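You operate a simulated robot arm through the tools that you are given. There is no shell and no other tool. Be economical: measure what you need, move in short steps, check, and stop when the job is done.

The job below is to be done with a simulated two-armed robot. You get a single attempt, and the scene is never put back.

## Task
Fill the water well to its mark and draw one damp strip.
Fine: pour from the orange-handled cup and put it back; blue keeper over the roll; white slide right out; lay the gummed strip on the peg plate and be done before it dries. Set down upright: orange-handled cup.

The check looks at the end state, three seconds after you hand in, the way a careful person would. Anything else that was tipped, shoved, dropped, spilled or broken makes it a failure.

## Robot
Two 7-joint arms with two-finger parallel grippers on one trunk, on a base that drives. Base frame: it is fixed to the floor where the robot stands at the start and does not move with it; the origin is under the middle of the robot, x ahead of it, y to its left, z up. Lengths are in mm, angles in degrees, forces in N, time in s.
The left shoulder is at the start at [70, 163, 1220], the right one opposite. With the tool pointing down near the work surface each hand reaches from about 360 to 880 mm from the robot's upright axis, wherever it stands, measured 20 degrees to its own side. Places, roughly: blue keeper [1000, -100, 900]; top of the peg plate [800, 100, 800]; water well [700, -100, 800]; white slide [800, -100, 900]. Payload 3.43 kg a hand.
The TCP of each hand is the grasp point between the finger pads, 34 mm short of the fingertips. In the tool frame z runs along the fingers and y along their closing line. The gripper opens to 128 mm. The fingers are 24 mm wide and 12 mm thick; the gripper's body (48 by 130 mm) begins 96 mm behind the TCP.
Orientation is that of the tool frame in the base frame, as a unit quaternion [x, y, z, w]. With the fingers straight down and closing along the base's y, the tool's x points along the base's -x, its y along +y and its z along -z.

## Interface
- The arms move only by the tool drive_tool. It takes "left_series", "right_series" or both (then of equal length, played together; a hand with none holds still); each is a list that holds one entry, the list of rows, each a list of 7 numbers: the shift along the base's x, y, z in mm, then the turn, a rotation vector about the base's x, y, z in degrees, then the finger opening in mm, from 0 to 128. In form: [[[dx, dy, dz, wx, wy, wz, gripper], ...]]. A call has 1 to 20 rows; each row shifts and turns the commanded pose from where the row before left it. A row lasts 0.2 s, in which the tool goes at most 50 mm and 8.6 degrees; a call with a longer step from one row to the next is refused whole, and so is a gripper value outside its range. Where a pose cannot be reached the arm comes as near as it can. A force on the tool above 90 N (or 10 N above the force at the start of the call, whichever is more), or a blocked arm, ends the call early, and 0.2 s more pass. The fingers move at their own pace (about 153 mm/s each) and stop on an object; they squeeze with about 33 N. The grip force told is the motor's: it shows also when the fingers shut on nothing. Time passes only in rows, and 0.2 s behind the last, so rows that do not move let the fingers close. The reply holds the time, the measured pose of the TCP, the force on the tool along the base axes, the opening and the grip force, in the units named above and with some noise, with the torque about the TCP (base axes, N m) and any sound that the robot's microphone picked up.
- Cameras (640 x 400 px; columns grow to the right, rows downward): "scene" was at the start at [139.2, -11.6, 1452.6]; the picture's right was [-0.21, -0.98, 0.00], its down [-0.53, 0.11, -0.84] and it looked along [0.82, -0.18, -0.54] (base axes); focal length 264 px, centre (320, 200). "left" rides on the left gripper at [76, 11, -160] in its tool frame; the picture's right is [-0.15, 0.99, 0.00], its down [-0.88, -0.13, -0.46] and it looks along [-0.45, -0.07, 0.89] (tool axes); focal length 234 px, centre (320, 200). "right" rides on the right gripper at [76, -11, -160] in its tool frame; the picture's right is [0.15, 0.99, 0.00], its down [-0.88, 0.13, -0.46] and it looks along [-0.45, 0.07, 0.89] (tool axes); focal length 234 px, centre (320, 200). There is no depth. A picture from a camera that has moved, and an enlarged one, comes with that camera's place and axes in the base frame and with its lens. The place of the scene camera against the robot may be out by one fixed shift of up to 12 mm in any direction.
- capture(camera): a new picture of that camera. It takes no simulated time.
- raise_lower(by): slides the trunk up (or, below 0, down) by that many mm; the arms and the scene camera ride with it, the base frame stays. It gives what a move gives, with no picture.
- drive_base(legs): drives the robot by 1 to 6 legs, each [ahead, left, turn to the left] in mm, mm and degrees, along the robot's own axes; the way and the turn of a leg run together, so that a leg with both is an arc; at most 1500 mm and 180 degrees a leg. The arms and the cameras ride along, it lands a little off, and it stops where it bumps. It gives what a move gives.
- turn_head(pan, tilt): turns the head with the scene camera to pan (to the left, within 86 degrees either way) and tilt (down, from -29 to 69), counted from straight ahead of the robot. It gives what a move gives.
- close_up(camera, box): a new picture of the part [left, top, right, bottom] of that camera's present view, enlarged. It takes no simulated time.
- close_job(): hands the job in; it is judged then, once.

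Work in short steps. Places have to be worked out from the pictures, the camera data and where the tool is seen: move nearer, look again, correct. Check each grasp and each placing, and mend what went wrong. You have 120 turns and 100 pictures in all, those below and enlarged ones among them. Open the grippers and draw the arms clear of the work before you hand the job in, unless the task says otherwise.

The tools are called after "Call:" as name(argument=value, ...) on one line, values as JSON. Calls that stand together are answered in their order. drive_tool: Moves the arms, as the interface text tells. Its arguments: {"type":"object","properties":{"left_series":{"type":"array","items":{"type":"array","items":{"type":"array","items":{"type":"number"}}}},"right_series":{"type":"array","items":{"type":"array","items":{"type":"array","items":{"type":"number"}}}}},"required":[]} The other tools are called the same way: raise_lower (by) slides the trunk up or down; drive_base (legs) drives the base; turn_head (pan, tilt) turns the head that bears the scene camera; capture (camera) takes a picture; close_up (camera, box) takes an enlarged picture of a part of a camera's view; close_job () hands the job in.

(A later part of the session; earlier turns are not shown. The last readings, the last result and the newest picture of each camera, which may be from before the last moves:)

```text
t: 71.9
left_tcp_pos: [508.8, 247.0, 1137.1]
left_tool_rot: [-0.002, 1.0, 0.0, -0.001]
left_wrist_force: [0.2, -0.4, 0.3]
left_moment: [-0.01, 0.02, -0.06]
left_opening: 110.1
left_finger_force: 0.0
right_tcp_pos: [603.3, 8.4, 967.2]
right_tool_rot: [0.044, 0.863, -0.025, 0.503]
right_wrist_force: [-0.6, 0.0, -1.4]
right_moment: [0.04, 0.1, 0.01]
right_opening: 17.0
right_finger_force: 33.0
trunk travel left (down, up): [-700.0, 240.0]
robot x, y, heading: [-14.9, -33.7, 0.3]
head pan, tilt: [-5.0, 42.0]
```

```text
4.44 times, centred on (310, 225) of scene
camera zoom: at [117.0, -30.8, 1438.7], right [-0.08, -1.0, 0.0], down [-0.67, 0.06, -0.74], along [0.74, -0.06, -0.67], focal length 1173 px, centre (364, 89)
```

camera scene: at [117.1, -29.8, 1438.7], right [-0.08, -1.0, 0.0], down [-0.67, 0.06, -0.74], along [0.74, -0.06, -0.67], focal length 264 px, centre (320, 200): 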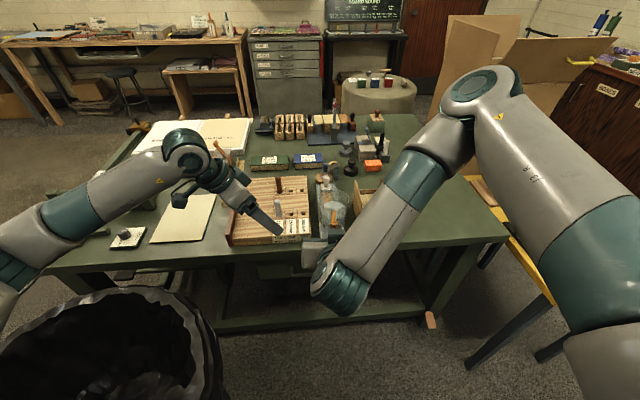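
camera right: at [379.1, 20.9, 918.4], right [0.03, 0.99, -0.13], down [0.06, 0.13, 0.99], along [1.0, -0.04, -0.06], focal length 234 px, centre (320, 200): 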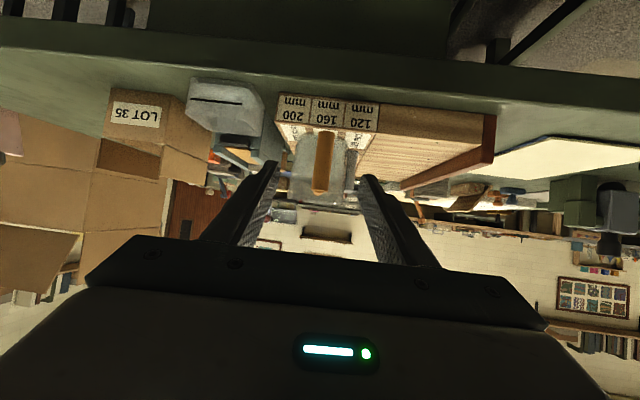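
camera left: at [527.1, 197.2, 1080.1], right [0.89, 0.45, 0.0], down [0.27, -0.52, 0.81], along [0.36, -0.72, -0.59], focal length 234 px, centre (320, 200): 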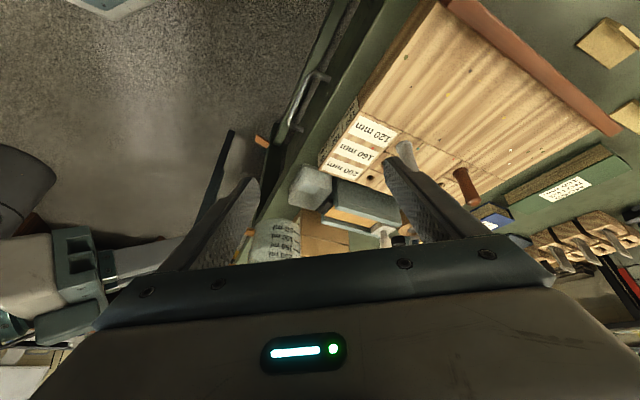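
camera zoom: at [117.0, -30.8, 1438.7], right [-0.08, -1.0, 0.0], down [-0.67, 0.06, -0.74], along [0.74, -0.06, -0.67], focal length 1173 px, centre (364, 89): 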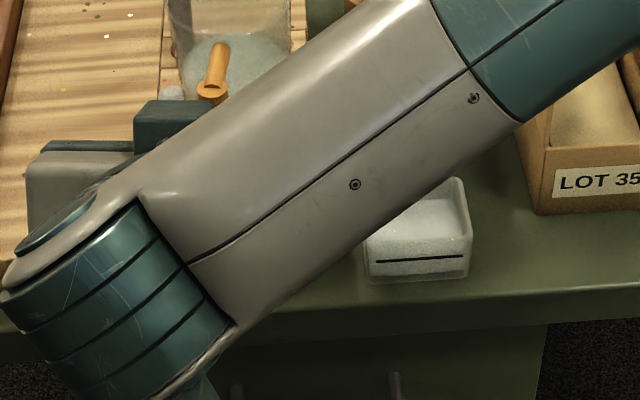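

The water edge now reads 808, right on the mark. The cup is back above its place; I lower it to about 25 mm above and look.

Call:
drive_tool(right_series=[[[2, 2, -4, 0, 0.2, 0, 0], [2, 2, -12, 0, 0.2, 0, 0], [1, 1, -15, 0, 0, 0, 0], [0, 0, -15, 0, 0, 0, 0], [0, 0, -15, 0, 0, 0, 0], [0, 0, -10, 0, 0, 0, 0], [0, 0, 0, 0, 0, 0, 0]]])

Call:
close_up(camera="scene", box=[250, 190, 330, 250])

Call:
close_up(camera="right", box=[240, 60, 400, 220])

```text
t: 73.5
left_tcp_pos: [509.1, 247.0, 1136.6]
left_tool_rot: [-0.002, 1.0, 0.0, -0.001]
left_wrist_force: [-0.3, -0.1, -0.6]
left_moment: [0.01, -0.03, -0.01]
left_opening: 110.0
left_finger_force: 0.1
right_tcp_pos: [608.7, 13.9, 895.9]
right_tool_rot: [0.044, 0.864, -0.025, 0.502]
right_wrist_force: [-0.5, 1.1, -1.7]
right_moment: [0.01, 0.11, 0.02]
right_opening: 17.2
right_finger_force: 33.0
trunk travel left (down, up): [-700.0, 240.0]
robot x, y, heading: [-16.3, -31.8, 0.1]
head pan, tilt: [-5.0, 42.0]
```

```text
6.67 times, centred on (290, 220) of scene
camera zoom: at [117.0, -30.7, 1438.7], right [-0.08, -1.0, 0.0], down [-0.67, 0.06, -0.74], along [0.74, -0.06, -0.67], focal length 1760 px, centre (520, 67)
```

zoom: 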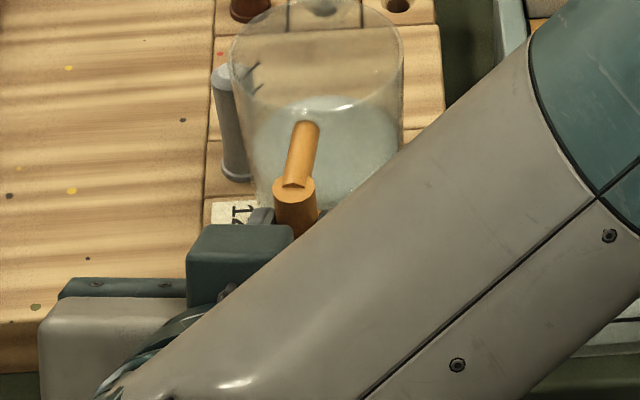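

```text
2.50 times, centred on (320, 140) of right
camera zoom: at [430.8, 22.0, 909.2], right [0.03, 0.99, -0.13], down [0.06, 0.13, 0.99], along [1.0, -0.03, -0.05], focal length 585 px, centre (320, 350)
```

zoom: 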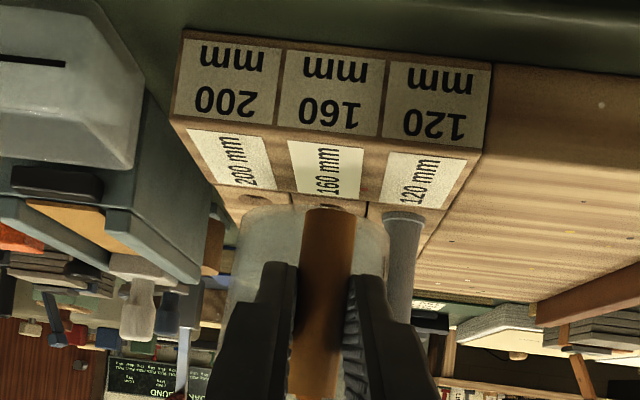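

The cup hangs straight above its old place, beside the grey peg. I lower the last 23 mm slowly.

Call:
drive_tool(right_series=[[[0, -1, -6, 0, 0, 0, 0], [0, 0, -6, 0, 0, 0, 0], [0, 0, -4, 0, 0, 0, 0], [0, 0, -3, 0, 0, 0, 0], [0, 0, -2, 0, 0, 0, 0], [0, 0, -2, 0, 0, 0, 0], [0, 0, 0, 0, 0, 0, 0]]])

Call:
close_up(camera="scene", box=[250, 190, 330, 250])

```text
t: 75.1
left_tcp_pos: [507.3, 247.7, 1137.8]
left_tool_rot: [-0.001, 1.0, 0.0, 0.0]
left_wrist_force: [0.5, -0.2, -1.0]
left_moment: [0.0, 0.0, -0.02]
left_opening: 110.0
left_finger_force: 0.1
right_tcp_pos: [607.6, 14.9, 875.6]
right_tool_rot: [0.044, 0.863, -0.025, 0.502]
right_wrist_force: [-0.1, 0.3, 14.0]
right_moment: [-0.15, -1.19, 0.01]
right_opening: 17.0
right_finger_force: 33.8
trunk travel left (down, up): [-700.0, 240.0]
robot x, y, heading: [-15.0, -30.8, 0.2]
head pan, tilt: [-5.0, 42.0]
```

```text
6.67 times, centred on (290, 220) of scene
camera zoom: at [114.7, -30.8, 1439.1], right [-0.08, -1.0, 0.0], down [-0.67, 0.06, -0.74], along [0.74, -0.06, -0.67], focal length 1760 px, centre (520, 67)
```

zoom: 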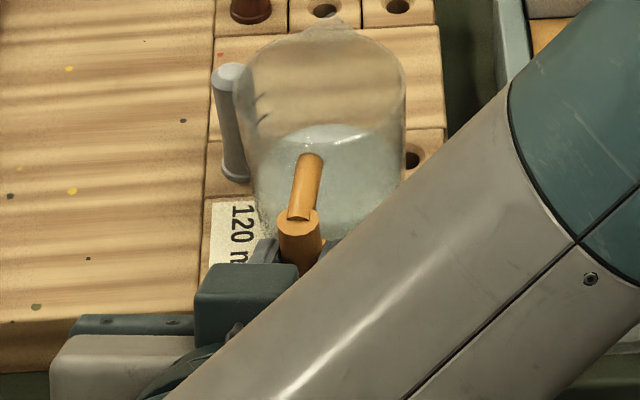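

It is down and pressing with 14 N. I ease up 1 mm, then open the fingers.

Call:
drive_tool(right_series=[[[0, 0, 1, 0, 0, 0, 0], [0, 0, 0, 0, 0, 0, 0]]])

Call:
drive_tool(right_series=[[[0, 0, 0, 0, 0, 0, 24], [0, 0, 0, 0, 0, 0, 40], [0, 0, 0, 0, 0, 0, 60], [0, 0, 0, 0, 0, 0, 60]]])

Call:
close_up(camera="scene", box=[250, 190, 330, 250])

```text
t: 75.7
left_tcp_pos: [506.8, 245.8, 1137.2]
left_tool_rot: [-0.002, 1.0, 0.0, 0.0]
left_wrist_force: [0.1, -0.2, -0.4]
left_moment: [0.01, -0.02, 0.04]
left_opening: 110.0
left_finger_force: 0.1
right_tcp_pos: [606.4, 14.0, 876.6]
right_tool_rot: [0.044, 0.863, -0.026, 0.502]
right_wrist_force: [2.7, 0.3, 13.2]
right_moment: [-0.1, -1.11, 0.05]
right_opening: 16.8
right_finger_force: 33.2
trunk travel left (down, up): [-700.0, 240.0]
robot x, y, heading: [-20.8, -31.6, 0.1]
head pan, tilt: [-5.0, 42.0]
```

```text
t: 76.7
left_tcp_pos: [508.7, 247.4, 1137.4]
left_tool_rot: [-0.001, 1.0, 0.0, 0.0]
left_wrist_force: [0.1, -0.5, -0.2]
left_moment: [-0.02, -0.02, 0.01]
left_opening: 110.1
left_finger_force: 0.0
right_tcp_pos: [607.1, 13.9, 874.6]
right_tool_rot: [0.043, 0.864, -0.025, 0.501]
right_wrist_force: [0.5, -0.6, -0.9]
right_moment: [0.01, 0.01, 0.01]
right_opening: 60.1
right_finger_force: 0.0
trunk travel left (down, up): [-700.0, 240.0]
robot x, y, heading: [-17.6, -31.6, 0.0]
head pan, tilt: [-5.0, 42.0]
```

```text
6.67 times, centred on (290, 220) of scene
camera zoom: at [116.6, -30.7, 1438.7], right [-0.08, -1.0, 0.0], down [-0.67, 0.06, -0.74], along [0.74, -0.06, -0.67], focal length 1760 px, centre (520, 67)
```

zoom: 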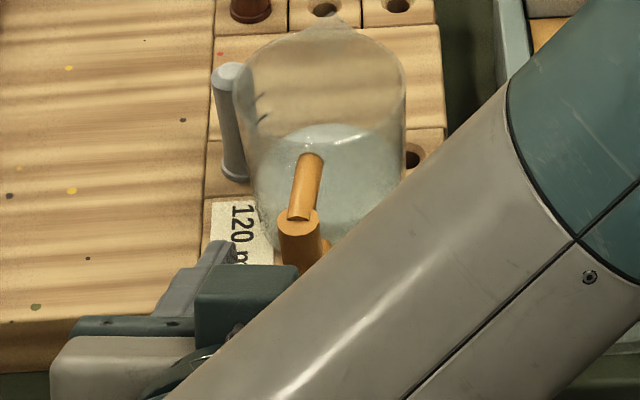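

The cup stands upright in its place, free of the fingers. I back the right hand straight out, then raise it and turn it fingers-down.

Call:
drive_tool(right_series=[[[-17, 2, 10, 0, 0, 0, 60], [-17, 2, 10, 0, 0, 0, 60], [-17, 1, 10, 0, 0, 0, 60], [-17, 0, 10, 0, 0, 0, 60], [-10, -10, 30, 0, 0, 0, 60], [0, -15, 30, 0.8, 7.5, 0, 60], [0, -15, 30, 0.8, 7.5, 0, 60], [10, -15, 10, 0.8, 7.5, 0, 60], [20, -15, 0, 0.8, 7.5, 0, 60], [30, -15, 0, 0.8, 7.5, 0, 60], [30, -15, 0, 0.8, 7.5, 0, 100], [30, -10, 0, 0.8, 7.5, 0, 128], [30, -10, 0, 0.8, 7.0, 0, 128], [30, -5, 0, 0, 0, 2, 128], [30, -5, 0, 0, 0, 2, 128], [0, 0, 0, 0, 0, 2, 128]]])

Call:
close_up(camera="right", box=[160, 40, 440, 250])

Call:
close_up(camera="scene", box=[220, 150, 380, 260])

```text
t: 80.1
left_tcp_pos: [507.9, 246.0, 1137.5]
left_tool_rot: [-0.002, 1.0, -0.001, 0.0]
left_wrist_force: [-0.6, -0.5, 0.3]
left_moment: [0.0, -0.01, 0.01]
left_opening: 110.0
left_finger_force: 0.2
right_tcp_pos: [740.3, -110.7, 1014.7]
right_tool_rot: [-0.001, 1.0, 0.003, 0.004]
right_wrist_force: [0.7, 0.8, -0.3]
right_moment: [-0.01, -0.04, -0.03]
right_opening: 127.8
right_finger_force: 0.0
trunk travel left (down, up): [-700.0, 240.0]
robot x, y, heading: [-19.2, -31.8, 0.3]
head pan, tilt: [-5.0, 42.0]
```

```text
1.90 times, centred on (300, 145) of right
camera zoom: at [663.0, -122.2, 1174.1], right [-0.15, 0.99, 0.01], down [0.88, 0.13, 0.46], along [0.46, 0.07, -0.89], focal length 446 px, centre (358, 305)
```

zoom: 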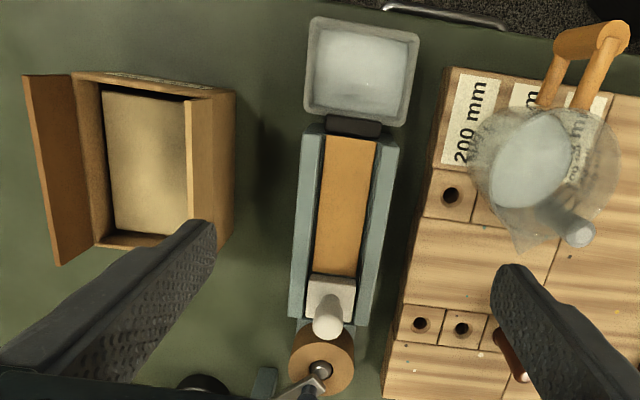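

```text
3.64 times, centred on (300, 205) of scene
camera zoom: at [116.5, -31.2, 1438.7], right [-0.08, -1.0, 0.0], down [-0.67, 0.06, -0.74], along [0.74, -0.06, -0.67], focal length 960 px, centre (393, 182)
```

zoom: 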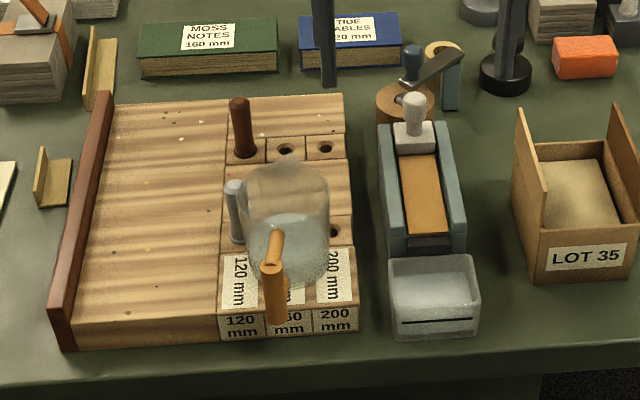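

All is in order. Triangulated, the white knob's top is at (820,-119,900) with its block about 37 mm below. I go above it with the fingers 60 mm open.

Call:
drive_tool(right_series=[[[20, -2, -5, 0, 0, 0, 60], [20, -2, -15, 0, 0, 0, 60], [20, -2, -20, 0, 0, 0, 60], [20, -2, -20, 0, 0, 0, 60], [0, 0, 0, 0, 0, 0, 60]]])

Call:
close_up(camera="scene", box=[300, 150, 370, 200])

Call:
close_up(camera="right", box=[220, 80, 420, 250])

```text
t: 81.3
left_tcp_pos: [509.6, 245.9, 1137.7]
left_tool_rot: [-0.002, 1.0, 0.001, 0.0]
left_wrist_force: [0.3, -0.6, 0.6]
left_moment: [0.03, 0.0, -0.01]
left_opening: 110.1
left_finger_force: 0.0
right_tcp_pos: [809.1, -129.7, 960.8]
right_tool_rot: [0.0, 1.0, 0.003, 0.003]
right_wrist_force: [-0.7, -0.5, -0.2]
right_moment: [0.0, 0.0, 0.02]
right_opening: 59.7
right_finger_force: 0.1
right hand out of reach, approached as far as the arm can: row 4
trunk travel left (down, up): [-700.0, 240.0]
robot x, y, heading: [-19.3, -32.2, 0.4]
head pan, tilt: [-5.0, 42.0]
```

```text
8.00 times, centred on (335, 175) of scene
camera zoom: at [116.6, -32.5, 1438.7], right [-0.08, -1.0, 0.0], down [-0.67, 0.06, -0.74], along [0.74, -0.06, -0.67], focal length 2112 px, centre (200, 400)
```

zoom: 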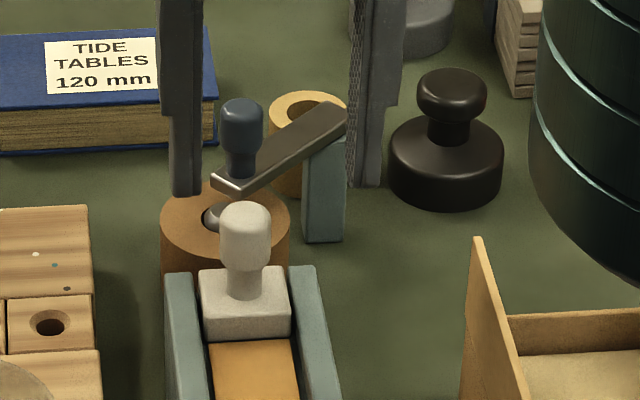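

```text
2.35 times, centred on (320, 165) of right
camera zoom: at [731.0, -139.9, 1119.4], right [-0.15, 0.99, 0.01], down [0.88, 0.13, 0.46], along [0.46, 0.07, -0.89], focal length 551 px, centre (320, 282)
```

zoom: 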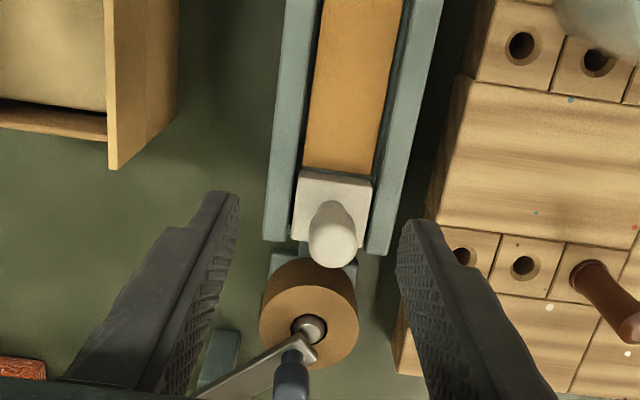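

The knob reads (828,-120), just past reach, so I drive 80 mm ahead; the finger tips at 927 pass over the keeper's knob (883).

Call:
drive_base(legs=[[80, 0, 0]])

Call:
close_up(camera="scene", box=[300, 150, 380, 210])

```text
t: 82.4
left_tcp_pos: [589.9, 248.9, 1137.7]
left_tool_rot: [-0.003, 1.0, 0.0, 0.0]
left_wrist_force: [0.5, 0.1, 0.2]
left_moment: [0.0, 0.03, 0.02]
left_opening: 109.9
left_finger_force: 0.2
right_tcp_pos: [890.8, -124.6, 958.9]
right_tool_rot: [-0.002, 1.0, 0.004, 0.004]
right_wrist_force: [0.7, 0.1, -0.2]
right_moment: [0.0, 0.0, -0.02]
right_opening: 60.1
right_finger_force: 0.2
trunk travel left (down, up): [-700.0, 240.0]
robot x, y, heading: [63.7, -30.7, 0.4]
head pan, tilt: [-5.0, 42.0]
```

```text
6.67 times, centred on (340, 180) of scene
camera zoom: at [198.0, -30.3, 1438.8], right [-0.08, -1.0, 0.0], down [-0.67, 0.05, -0.74], along [0.74, -0.06, -0.67], focal length 1760 px, centre (187, 333)
```

zoom: 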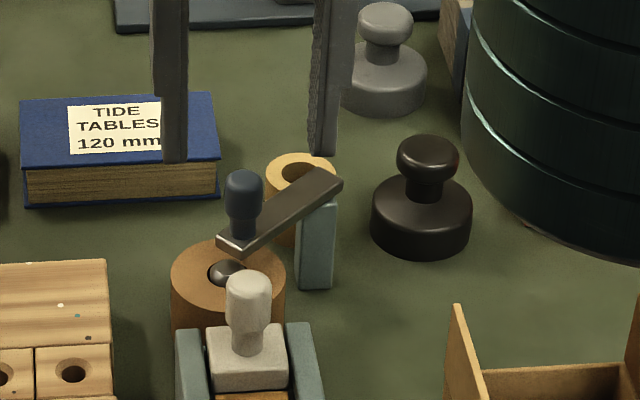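

I move back over the white knob and down to 925, then check the alignment.

Call:
drive_tool(right_series=[[[-22, 2, 0, 0, 0, 0, 60], [-22, 2, 0, 0, 0, 0, 60], [-21, 1, 0, 0, 0, 0, 60], [0, 0, -17, 0, 0, 0, 60], [0, 0, -17, 0, 0, 0, 60], [0, 0, 0, 0, 0, 0, 60]]])

Call:
close_up(camera="scene", box=[305, 165, 375, 215])

Call:
close_up(camera="right", box=[220, 80, 420, 250])

```text
t: 83.8
left_tcp_pos: [589.2, 248.4, 1136.8]
left_tool_rot: [-0.003, 1.0, 0.001, 0.0]
left_wrist_force: [-0.2, 0.3, 0.4]
left_moment: [0.04, -0.01, -0.01]
left_opening: 110.1
left_finger_force: 0.0
right_tcp_pos: [825.0, -119.7, 926.8]
right_tool_rot: [-0.002, 1.0, 0.003, 0.003]
right_wrist_force: [0.0, -0.6, -0.3]
right_moment: [-0.01, -0.02, -0.01]
right_opening: 60.1
right_finger_force: 0.0
trunk travel left (down, up): [-700.0, 240.0]
robot x, y, heading: [62.2, -31.6, 0.4]
head pan, tilt: [-5.0, 42.0]
```

```text
8.00 times, centred on (340, 190) of scene
camera zoom: at [198.0, -30.5, 1438.7], right [-0.08, -1.0, 0.0], down [-0.67, 0.06, -0.74], along [0.74, -0.06, -0.67], focal length 2112 px, centre (160, 280)
```

zoom: 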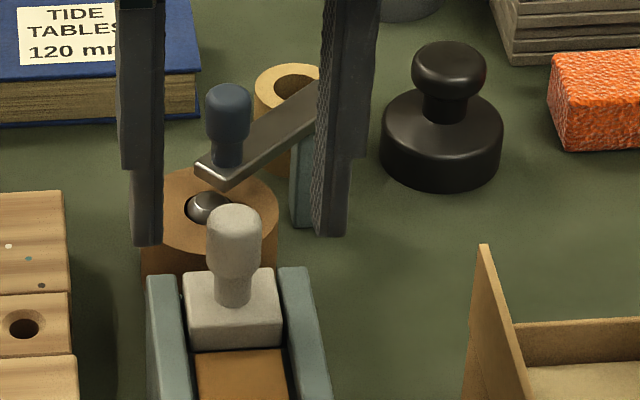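

```text
2.35 times, centred on (320, 165) of right
camera zoom: at [747.5, -131.6, 1085.8], right [-0.15, 0.99, 0.0], down [0.88, 0.13, 0.46], along [0.46, 0.07, -0.89], focal length 551 px, centre (320, 282)
```

zoom: 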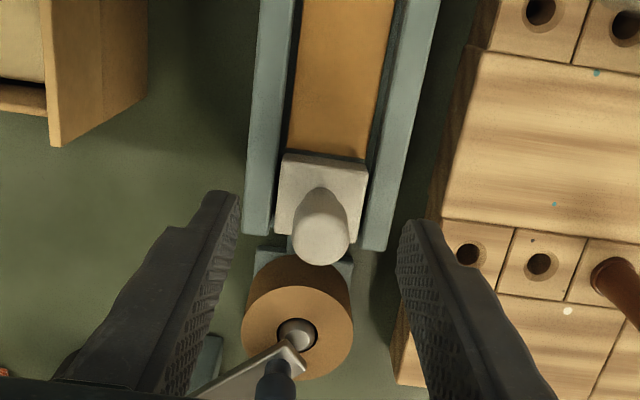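

The knob is at (829,-119), centred between the fingers. I move 4 mm on, go down to z 892 and close on it.

Call:
drive_tool(right_series=[[[4, 0, -10, 0, 0, 0, 60], [0, 0, -12, 0, 0, 0, 60], [0, 0, -12, 0, 0, 0, 60], [0, 0, 0, 0, 0, 0, 30], [0, 0, 0, 0, 0, 0, 10], [0, 0, 0, 0, 0, 0, 0], [0, 0, 0, 0, 0, 0, 0]]])

Call:
close_up(camera="scene", box=[305, 165, 375, 215])

```text
t: 85.4
left_tcp_pos: [589.2, 248.7, 1136.4]
left_tool_rot: [-0.002, 1.0, -0.001, -0.001]
left_wrist_force: [-0.2, -0.3, 0.9]
left_moment: [-0.03, 0.0, -0.02]
left_opening: 110.0
left_finger_force: 0.1
right_tcp_pos: [830.0, -120.0, 892.6]
right_tool_rot: [-0.002, 1.0, 0.002, 0.003]
right_wrist_force: [-0.9, 1.0, -1.8]
right_moment: [-0.19, -0.22, -0.02]
right_opening: 21.1
right_finger_force: 45.0
trunk travel left (down, up): [-700.0, 240.0]
robot x, y, heading: [63.9, -30.4, 0.6]
head pan, tilt: [-5.0, 42.0]
```

```text
8.00 times, centred on (340, 190) of scene
camera zoom: at [198.6, -29.9, 1438.6], right [-0.08, -1.0, 0.0], down [-0.67, 0.05, -0.74], along [0.74, -0.06, -0.67], focal length 2112 px, centre (160, 280)
```

zoom: 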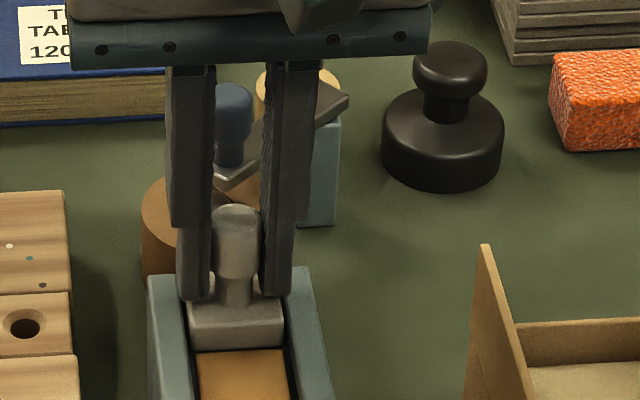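

The knob is held. I pull the slide towards me in small steps, watching the force.

Call:
drive_tool(right_series=[[[-5, 0, 0, 0, 0, 0, 0], [-8, 0, 0, 0, 0, 0, 0], [-8, 0, 0, 0, 0, 0, 0], [-8, 0, 0, 0, 0, 0, 0], [-8, 0, 0, 0, 0, 0, 0]]])

Call:
close_up(camera="scene", box=[290, 160, 390, 250])

```text
t: 86.6
left_tcp_pos: [589.2, 249.1, 1137.0]
left_tool_rot: [-0.003, 1.0, -0.001, 0.0]
left_wrist_force: [-0.1, -0.6, 0.4]
left_moment: [0.02, -0.01, -0.01]
left_opening: 110.3
left_finger_force: 0.0
right_tcp_pos: [793.4, -118.6, 891.9]
right_tool_rot: [-0.002, 1.0, 0.002, 0.003]
right_wrist_force: [0.9, -2.0, 0.3]
right_moment: [-0.19, -0.35, 0.0]
right_opening: 21.0
right_finger_force: 44.7
trunk travel left (down, up): [-700.0, 240.0]
robot x, y, heading: [61.2, -33.7, 0.5]
head pan, tilt: [-5.0, 42.0]
```

```text
4.44 times, centred on (340, 205) of scene
camera zoom: at [198.4, -30.6, 1438.6], right [-0.08, -1.0, 0.0], down [-0.67, 0.06, -0.74], along [0.74, -0.06, -0.67], focal length 1173 px, centre (231, 178)
```

zoom: 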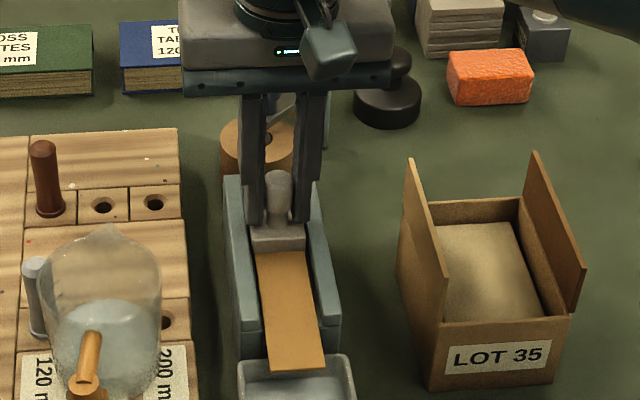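

It slides freely and the strip comes out over the well with it. I keep pulling until it meets its stop.

Call:
drive_tool(right_series=[[[-8, 0, 0, 0, 0, 0, 0], [-8, 0, 0, 0, 0, 0, 0], [-8, 0, 0, 0, 0, 0, 0], [-8, 0, 0, 0, 0, 0, 0], [-8, 0, 0, 0, 0, 0, 0], [0, 0, 0, 0, 0, 0, 0]]])

Call:
close_up(camera="scene", box=[290, 160, 390, 250])

```text
t: 88.0
left_tcp_pos: [586.0, 248.4, 1138.0]
left_tool_rot: [-0.003, 1.0, -0.001, 0.002]
left_wrist_force: [-0.2, -0.6, -0.3]
left_moment: [0.0, -0.04, 0.03]
left_opening: 109.9
left_finger_force: 0.0
right_tcp_pos: [747.1, -117.3, 892.1]
right_tool_rot: [-0.004, 1.0, 0.002, 0.002]
right_wrist_force: [-0.2, 0.5, 0.8]
right_moment: [-0.03, 0.03, 0.0]
right_opening: 0.0
right_finger_force: 33.3
trunk travel left (down, up): [-700.0, 240.0]
robot x, y, heading: [60.2, -31.1, 0.6]
head pan, tilt: [-5.0, 42.0]
```

```text
4.44 times, centred on (340, 205) of scene
camera zoom: at [195.1, -29.8, 1438.9], right [-0.08, -1.0, 0.0], down [-0.67, 0.05, -0.74], along [0.74, -0.06, -0.67], focal length 1173 px, centre (231, 178)
```

zoom: 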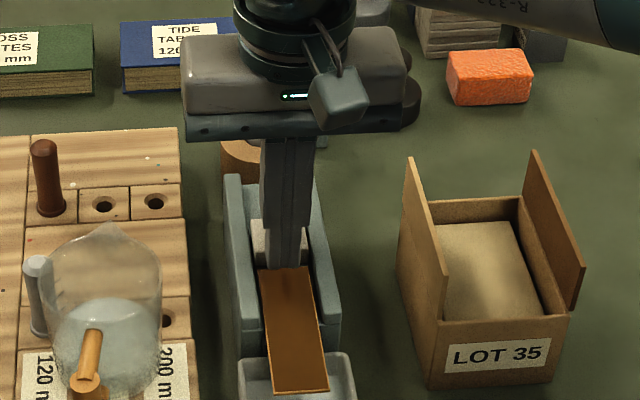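

The fingers have slipped off the knob towards me, and the strip now looks darker, damp. I raise the hand to see where the slide stands.

Call:
drive_tool(right_series=[[[-3, 0, 15, 0, 0, 0, 0], [0, 0, 30, 0, 0, 0, 0], [0, 0, 30, 0, 0, 0, 0]]])

Call:
close_up(camera="right", box=[200, 60, 440, 250])

Call:
close_up(camera="scene", box=[300, 180, 380, 260])

```text
t: 88.8
left_tcp_pos: [589.5, 248.4, 1137.0]
left_tool_rot: [-0.003, 1.0, -0.001, 0.0]
left_wrist_force: [-0.3, 1.0, 0.7]
left_moment: [-0.02, -0.01, -0.03]
left_opening: 109.9
left_finger_force: 0.1
right_tcp_pos: [751.1, -118.3, 969.1]
right_tool_rot: [-0.002, 1.0, 0.003, 0.003]
right_wrist_force: [0.3, 0.0, 0.1]
right_moment: [0.01, -0.03, 0.01]
right_opening: 0.1
right_finger_force: 32.8
trunk travel left (down, up): [-700.0, 240.0]
robot x, y, heading: [65.5, -33.4, 0.5]
head pan, tilt: [-5.0, 42.0]
```

```text
2.11 times, centred on (320, 155) of right
camera zoom: at [673.6, -130.2, 1127.6], right [-0.15, 0.99, 0.0], down [0.88, 0.13, 0.46], along [0.46, 0.07, -0.89], focal length 493 px, centre (320, 295)
```

zoom: 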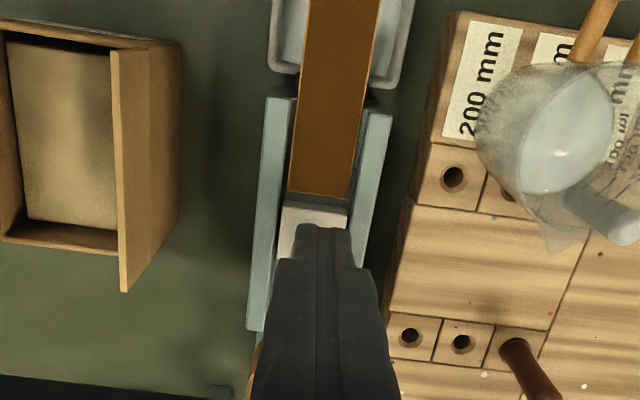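

```text
5.00 times, centred on (340, 220) of scene
camera zoom: at [198.3, -30.0, 1438.6], right [-0.08, -1.0, 0.0], down [-0.67, 0.05, -0.74], along [0.74, -0.06, -0.67], focal length 1320 px, centre (220, 100)
```

zoom: 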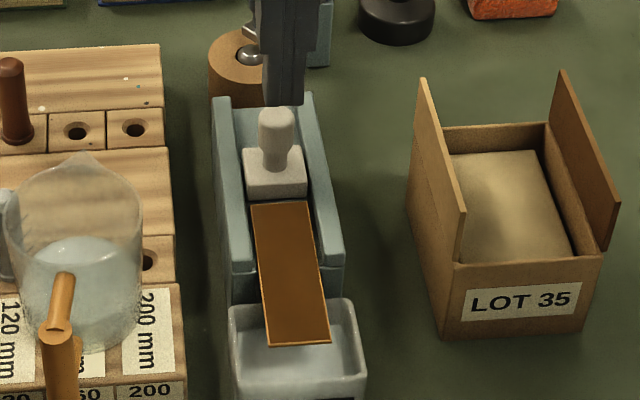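

The slide is at its stop; the damp strip is free, about 36 by 115 mm, reaching out over the well along x. I open the fingers, come over its front part and measure its height before pinching it by its edges; the left hand backs off.

Call:
drive_tool(right_series=[[[-22, 0, 0, 0, 0, 0, 60], [-22, 0, 0, 0, 0, 0, 128], [-16, 0, 0, 0, 0, 0, 128], [0, 0, 0, 0, 0, 0, 128]]], left_series=[[[0, 30, 0, 0, 0, 0, 110], [0, 30, 0, 0, 0, 0, 110], [0, 30, 0, 0, 0, 0, 110], [0, 0, 0, 0, 0, 0, 110]]])

Call:
close_up(camera="right", box=[200, 60, 440, 250])

Call:
close_up(camera="scene", box=[310, 210, 370, 265])

```text
t: 89.8
left_tcp_pos: [590.2, 337.2, 1135.5]
left_tool_rot: [-0.002, 1.0, -0.001, -0.001]
left_wrist_force: [0.1, 0.4, 0.0]
left_moment: [0.0, 0.06, -0.02]
left_opening: 109.9
left_finger_force: 0.1
right_tcp_pos: [691.1, -119.9, 967.3]
right_tool_rot: [-0.002, 1.0, 0.003, 0.004]
right_wrist_force: [0.3, -0.2, 0.2]
right_moment: [0.01, 0.02, 0.03]
right_opening: 127.9
right_finger_force: 0.0
trunk travel left (down, up): [-700.0, 240.0]
robot x, y, heading: [63.1, -31.5, 0.3]
head pan, tilt: [-5.0, 42.0]
```

```text
2.11 times, centred on (320, 155) of right
camera zoom: at [613.7, -131.8, 1126.4], right [-0.15, 0.99, 0.0], down [0.88, 0.13, 0.46], along [0.46, 0.07, -0.89], focal length 493 px, centre (320, 295)
```

zoom: 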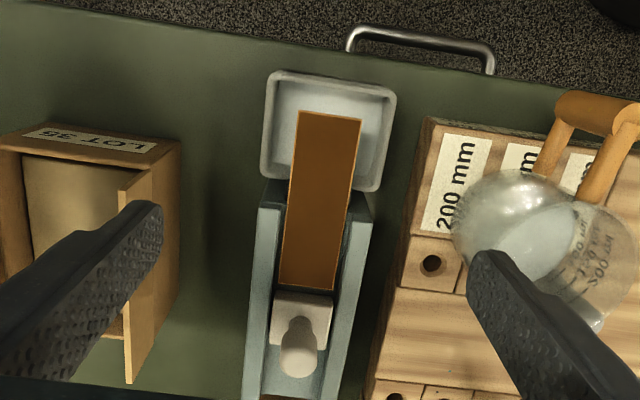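

```text
7.27 times, centred on (340, 238) of scene
camera zoom: at [198.7, -30.6, 1438.6], right [-0.08, -1.0, 0.0], down [-0.67, 0.06, -0.74], along [0.74, -0.06, -0.67], focal length 1920 px, centre (174, -73)
```

zoom: 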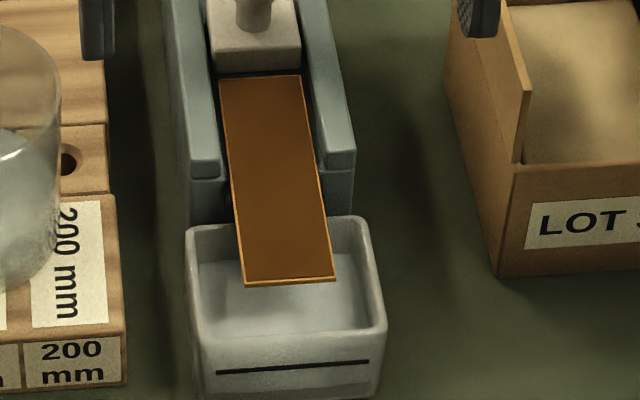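

Two views agree: the strip lies at z about 843, x 651 to 757, y -119, some 15 mm above the well's rim. I go down over the well at x 680 with tips at 833, straddling its edges.

Call:
drive_tool(right_series=[[[-4, 0, -20, 0, 0, 0, 70], [-4, 0, -20, 0, 0, 0, 64], [-3, 0, -20, 0, 0, 0, 64], [0, 0, -20, 0, 0, 0, 64], [0, 0, -10, 0, 0, 0, 64], [0, 0, 0, 0, 0, 0, 64]]])

Call:
close_up(camera="scene", box=[310, 200, 370, 255])

Call:
close_up(camera="right", box=[220, 60, 420, 220])

```text
t: 91.2
left_tcp_pos: [590.8, 337.7, 1136.7]
left_tool_rot: [-0.003, 1.0, 0.0, 0.0]
left_wrist_force: [-0.4, -0.3, -1.3]
left_moment: [0.02, 0.03, 0.0]
left_opening: 109.7
left_finger_force: 0.1
right_tcp_pos: [676.4, -118.4, 876.2]
right_tool_rot: [-0.002, 1.0, 0.003, 0.003]
right_wrist_force: [0.3, -0.7, 1.1]
right_moment: [-0.01, -0.01, -0.02]
right_opening: 64.0
right_finger_force: 0.1
trunk travel left (down, up): [-700.0, 240.0]
robot x, y, heading: [61.9, -30.0, 0.4]
head pan, tilt: [-5.0, 42.0]
```

```text
7.27 times, centred on (340, 228) of scene
camera zoom: at [198.2, -30.1, 1438.7], right [-0.08, -1.0, 0.0], down [-0.67, 0.05, -0.74], along [0.74, -0.06, -0.67], focal length 1920 px, centre (174, 0)
```

zoom: 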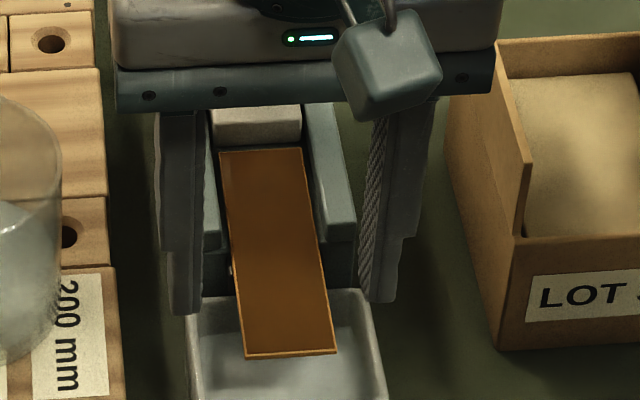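

```text
2.50 times, centred on (320, 140) of right
camera zoom: at [600.3, -130.5, 1035.7], right [-0.15, 0.99, 0.0], down [0.88, 0.13, 0.46], along [0.46, 0.07, -0.89], focal length 585 px, centre (320, 350)
```

zoom: 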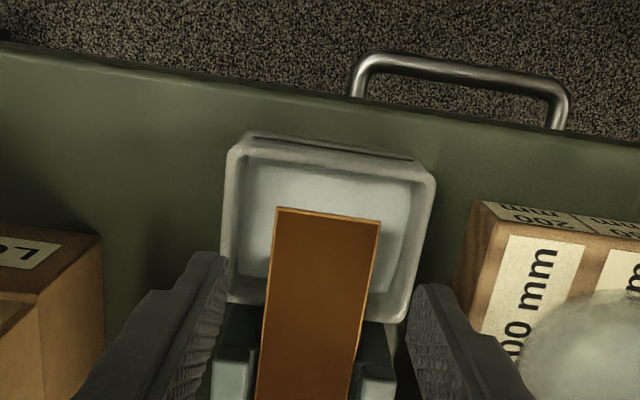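

The strip is centred between the fingers; I refine its height to about 837. I lower 10 mm more, keeping the tips just above the rim, and close gently.

Call:
drive_tool(right_series=[[[2, 0, -5, 0, 0, 0, 64], [0, 0, -5, 0, 0, 0, 64], [0, 0, 0, 0, 0, 0, 48], [0, 0, 0, 0, 0, 0, 38], [0, 0, 0, 0, 0, 0, 30], [0, 0, 0, 0, 0, 0, 30]]])

Call:
close_up(camera="scene", box=[310, 200, 370, 255])

Call:
close_up(camera="right", box=[220, 60, 420, 220])

```text
t: 92.6
left_tcp_pos: [590.7, 336.1, 1136.9]
left_tool_rot: [-0.003, 1.0, 0.0, 0.0]
left_wrist_force: [0.1, 0.1, 0.4]
left_moment: [0.02, 0.01, 0.03]
left_opening: 110.1
left_finger_force: 0.0
right_tcp_pos: [680.1, -120.0, 868.3]
right_tool_rot: [-0.003, 1.0, 0.001, 0.004]
right_wrist_force: [0.3, -2.0, 0.0]
right_moment: [-0.16, -0.25, 0.08]
right_opening: 39.3
right_finger_force: 45.4
trunk travel left (down, up): [-700.0, 240.0]
robot x, y, heading: [63.7, -31.2, 0.3]
head pan, tilt: [-5.0, 42.0]
```

```text
7.27 times, centred on (340, 228) of scene
camera zoom: at [198.4, -30.3, 1438.7], right [-0.08, -1.0, 0.0], down [-0.67, 0.05, -0.74], along [0.74, -0.06, -0.67], focal length 1920 px, centre (174, 0)
```

zoom: 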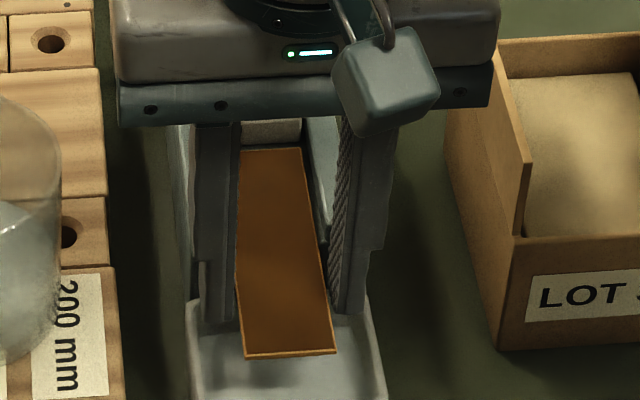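

```text
2.50 times, centred on (320, 140) of right
camera zoom: at [603.0, -131.4, 1026.2], right [-0.15, 0.99, 0.0], down [0.88, 0.13, 0.46], along [0.46, 0.07, -0.89], focal length 585 px, centre (320, 350)
```

zoom: 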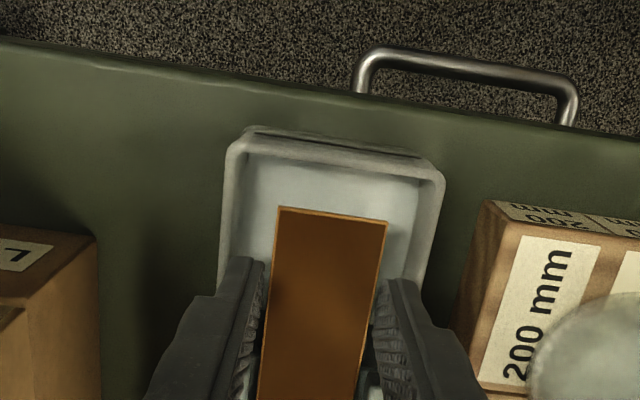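

Stopped at 39 mm with 45 N: the strip is pinched. I lift slowly straight up and check.

Call:
drive_tool(right_series=[[[0, 0, 5, 0, 0, 0, 30], [0, 0, 8, 0, 0, 0, 30], [0, 0, 12, 0, 0, 0, 30], [0, 0, 15, 0, 0, 0, 30], [0, 0, 0, 0, 0, 0, 30]]])

Call:
close_up(camera="scene", box=[300, 180, 380, 260])

```text
t: 93.8
left_tcp_pos: [592.2, 337.2, 1135.3]
left_tool_rot: [-0.003, 1.0, 0.0, -0.002]
left_wrist_force: [0.6, -0.4, 0.1]
left_moment: [0.06, 0.01, -0.03]
left_opening: 110.0
left_finger_force: 0.1
right_tcp_pos: [681.3, -120.8, 908.0]
right_tool_rot: [-0.002, 1.0, 0.003, 0.003]
right_wrist_force: [0.8, 0.1, -1.5]
right_moment: [0.01, 0.03, 0.01]
right_opening: 30.0
right_finger_force: 0.0
trunk travel left (down, up): [-700.0, 240.0]
robot x, y, heading: [62.2, -35.4, 0.2]
head pan, tilt: [-5.0, 42.0]
```

```text
5.00 times, centred on (340, 220) of scene
camera zoom: at [200.9, -30.1, 1438.6], right [-0.08, -1.0, 0.0], down [-0.67, 0.05, -0.74], along [0.74, -0.06, -0.67], focal length 1320 px, centre (220, 100)
```

zoom: 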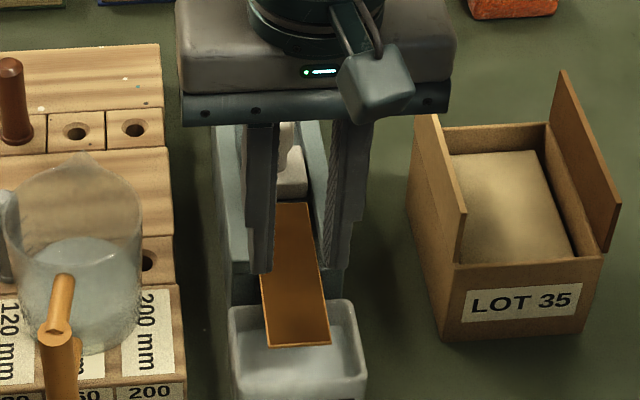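

The strip stayed behind: the tips held only its edges' top and slid off; it has not moved. I go down again, about 5 mm deeper, and grip with full force.

Call:
drive_tool(right_series=[[[0, 0, 0, 0, 0, 0, 50], [0, 0, -12, 0, 0, 0, 56], [0, 0, -15, 0, 0, 0, 56], [0, 0, -12, 0, 0, 0, 56], [0, 0, -5, 0, 0, 0, 56], [0, 0, 0, 0, 0, 0, 56]]])

Call:
close_up(camera="scene", box=[318, 215, 362, 250])

```text
t: 95.2
left_tcp_pos: [590.4, 338.0, 1136.8]
left_tool_rot: [-0.003, 1.0, -0.001, -0.001]
left_wrist_force: [-0.2, 0.2, -0.5]
left_moment: [0.01, 0.01, 0.0]
left_opening: 110.0
left_finger_force: 0.1
right_tcp_pos: [678.9, -120.2, 863.4]
right_tool_rot: [-0.002, 1.0, 0.003, 0.003]
right_wrist_force: [-0.3, 0.2, 1.3]
right_moment: [-0.02, 0.04, 0.02]
right_opening: 56.1
right_finger_force: 0.0
trunk travel left (down, up): [-700.0, 240.0]
robot x, y, heading: [60.6, -32.2, 0.4]
head pan, tilt: [-5.0, 42.0]
```

```text
11.43 times, centred on (340, 232) of scene
camera zoom: at [198.4, -30.1, 1438.7], right [-0.08, -1.0, 0.0], down [-0.67, 0.05, -0.74], along [0.74, -0.06, -0.67], focal length 3017 px, centre (91, -171)
```

zoom: 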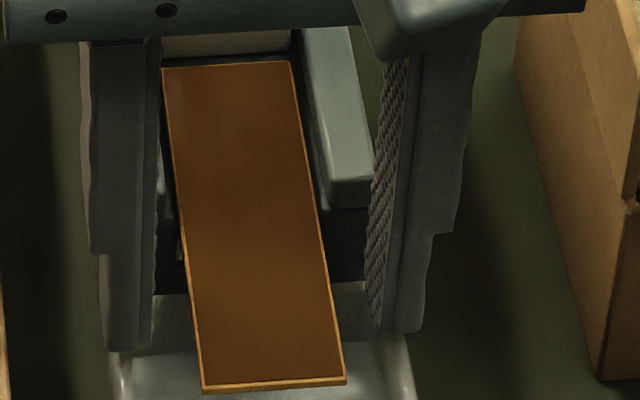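

The tips now reach a few millimetres below the strip's plane and are clear of the rim. I close with full force and lift a little.

Call:
drive_tool(right_series=[[[0, 0, 0, 0, 0, 0, 40], [0, 0, 0, 0, 0, 0, 20], [0, 0, 0, 0, 0, 0, 0], [0, 0, 0, 0, 0, 0, 0]]])

Call:
drive_tool(right_series=[[[0, 0, 3, 0, 0, 0, 0], [0, 0, 3, 0, 0, 0, 0], [0, 0, 4, 0, 0, 0, 0], [0, 0, 0, 0, 0, 0, 0]]])

Call:
close_up(camera="scene", box=[318, 215, 362, 250])

```text
t: 96.2
left_tcp_pos: [589.6, 337.3, 1136.0]
left_tool_rot: [-0.002, 1.0, -0.001, -0.001]
left_wrist_force: [0.7, 0.0, -0.7]
left_moment: [0.01, 0.01, 0.0]
left_opening: 110.0
left_finger_force: 0.0
right_tcp_pos: [679.2, -120.3, 863.3]
right_tool_rot: [-0.002, 1.0, 0.003, 0.004]
right_wrist_force: [0.1, 1.4, -1.9]
right_moment: [-0.04, -0.16, -0.02]
right_opening: 40.1
right_finger_force: 45.2
trunk travel left (down, up): [-700.0, 240.0]
robot x, y, heading: [66.0, -31.4, 0.4]
head pan, tilt: [-5.0, 42.0]
```

```text
t: 97.2
left_tcp_pos: [597.1, 336.9, 1133.0]
left_tool_rot: [-0.003, 1.0, 0.0, -0.004]
left_wrist_force: [-0.2, -0.6, 0.5]
left_moment: [-0.04, -0.01, -0.02]
left_opening: 109.9
left_finger_force: 0.0
right_tcp_pos: [680.2, -120.0, 862.4]
right_tool_rot: [-0.002, 1.0, 0.001, -0.005]
right_wrist_force: [-2.9, 9.6, -64.9]
right_moment: [0.15, 0.9, 0.13]
right_opening: 40.1
right_finger_force: 45.5
trunk travel left (down, up): [-700.0, 240.0]
robot x, y, heading: [62.3, -35.0, 0.1]
head pan, tilt: [-5.0, 42.0]
```

```text
11.43 times, centred on (340, 232) of scene
camera zoom: at [205.7, -29.6, 1437.3], right [-0.08, -1.0, 0.0], down [-0.67, 0.05, -0.74], along [0.74, -0.06, -0.67], focal length 3017 px, centre (91, -171)
```

zoom: 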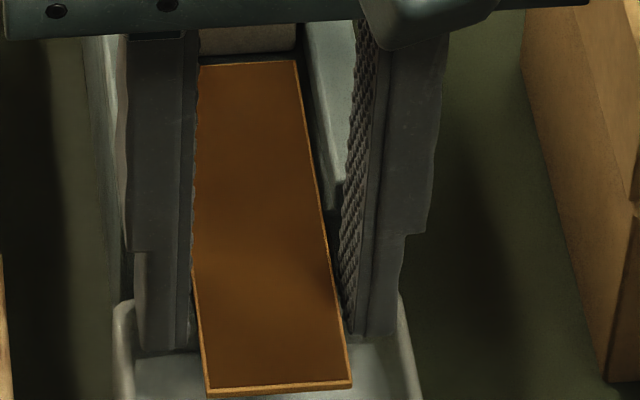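

The grip is firm but something holds the strip down with 65 N: it is still guided, so the slide is probably not right out yet. I lower at once to relieve it and open.

Call:
drive_tool(right_series=[[[0, 0, -4, 0, 0, 0, 0], [0, 0, -4, 0, 0, 0, 0], [0, 0, -2, 0, 0, 0, 0], [0, 0, 0, 0, 0, 0, 0]]])

Call:
drive_tool(right_series=[[[-4, 0, 0, 0, 0, 0, 0], [-4, 0, 0, 0, 0, 0, 0], [-2, 0, 0, 0, 0, 0, 0], [0, 0, 0, 0, 0, 0, 0]]])

Call:
close_up(camera="scene", box=[310, 200, 370, 255])

```text
t: 98.2
left_tcp_pos: [590.6, 337.2, 1135.2]
left_tool_rot: [-0.003, 1.0, 0.0, -0.001]
left_wrist_force: [0.6, 0.5, -0.6]
left_moment: [-0.02, -0.02, -0.01]
left_opening: 110.1
left_finger_force: 0.0
right_tcp_pos: [678.0, -118.9, 863.3]
right_tool_rot: [-0.002, 1.0, 0.003, 0.003]
right_wrist_force: [-15.2, 1.1, -19.3]
right_moment: [-0.56, 1.85, 0.17]
right_opening: 39.9
right_finger_force: 44.7
trunk travel left (down, up): [-700.0, 240.0]
robot x, y, heading: [63.7, -32.1, 0.4]
head pan, tilt: [-5.0, 42.0]
```

```text
t: 99.2
left_tcp_pos: [595.5, 337.2, 1133.8]
left_tool_rot: [-0.002, 1.0, 0.0, -0.003]
left_wrist_force: [0.5, 0.0, -0.1]
left_moment: [-0.01, -0.02, 0.01]
left_opening: 110.0
left_finger_force: 0.2
right_tcp_pos: [679.4, -120.4, 862.5]
right_tool_rot: [-0.001, 1.0, 0.003, 0.007]
right_wrist_force: [45.8, -1.0, -4.2]
right_moment: [-0.09, -0.85, 0.29]
right_opening: 39.6
right_finger_force: 44.7
trunk travel left (down, up): [-700.0, 240.0]
robot x, y, heading: [61.1, -34.2, 0.2]
head pan, tilt: [-5.0, 42.0]
```

```text
7.27 times, centred on (340, 228) of scene
camera zoom: at [206.1, -30.3, 1438.2], right [-0.08, -1.0, 0.0], down [-0.67, 0.05, -0.74], along [0.74, -0.06, -0.67], focal length 1920 px, centre (174, 0)
```

zoom: 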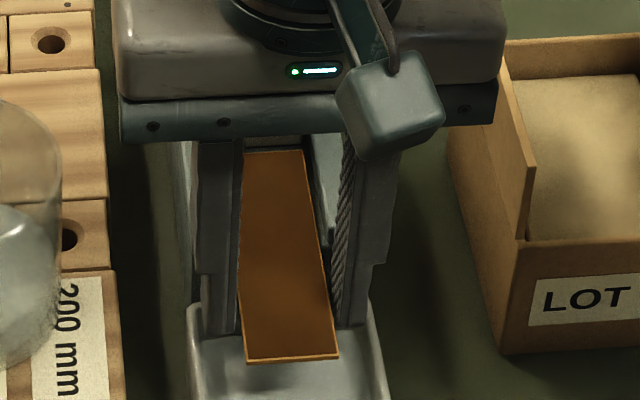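

Pulling it towards me is resisted too, so it is still fast to the slide. I relax, open, rise, and look at the slide's knob again to push it further.

Call:
drive_tool(right_series=[[[4, 0, 0, 0, 0, 0, 0], [4, 0, 0, 0, 0, 0, 0], [2, 0, 0, 0, 0, 0, 0], [0, 0, 0, 0, 0, 0, 44], [0, 0, 0, 0, 0, 0, 56], [0, 0, 0, 0, 0, 0, 56], [0, 0, 20, 0, 0, 0, 56], [0, 0, 30, 0, 0, 0, 56], [10, 0, 30, 0, 0, 0, 56], [10, 0, 20, 0, 0, 0, 56], [10, 0, 10, 0, 0, 0, 128], [0, 0, 0, 0, 0, 0, 128]]])

Call:
close_up(camera="right", box=[220, 60, 420, 250])

Call:
close_up(camera="scene", box=[310, 185, 370, 250])

```text
t: 101.8
left_tcp_pos: [590.1, 337.6, 1135.8]
left_tool_rot: [-0.003, 1.0, 0.0, 0.001]
left_wrist_force: [0.7, -0.1, -0.2]
left_moment: [-0.01, 0.03, 0.0]
left_opening: 110.1
left_finger_force: 0.0
right_tcp_pos: [709.3, -119.0, 973.5]
right_tool_rot: [-0.002, 1.0, 0.003, 0.003]
right_wrist_force: [-0.2, -0.3, -0.1]
right_moment: [0.01, -0.04, 0.03]
right_opening: 128.2
right_finger_force: 0.0
trunk travel left (down, up): [-700.0, 240.0]
robot x, y, heading: [62.8, -28.5, 0.2]
head pan, tilt: [-5.0, 42.0]
```

```text
2.11 times, centred on (320, 155) of right
camera zoom: at [632.1, -130.4, 1131.9], right [-0.15, 0.99, 0.0], down [0.88, 0.13, 0.46], along [0.46, 0.07, -0.89], focal length 493 px, centre (320, 295)
```

zoom: 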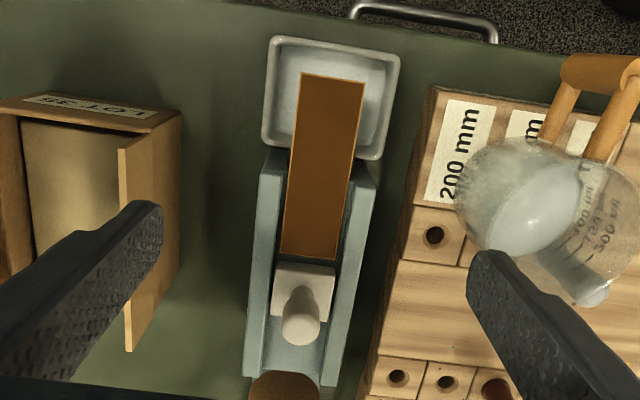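

```text
6.15 times, centred on (340, 218) of scene
camera zoom: at [198.3, -30.2, 1438.7], right [-0.08, -1.0, 0.0], down [-0.67, 0.05, -0.74], along [0.74, -0.06, -0.67], focal length 1624 px, centre (197, 92)
```

zoom: 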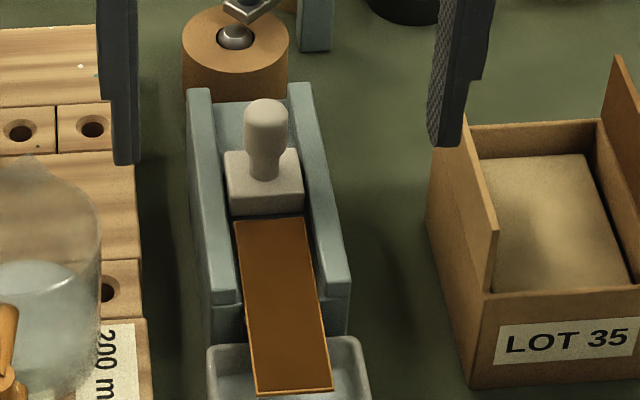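

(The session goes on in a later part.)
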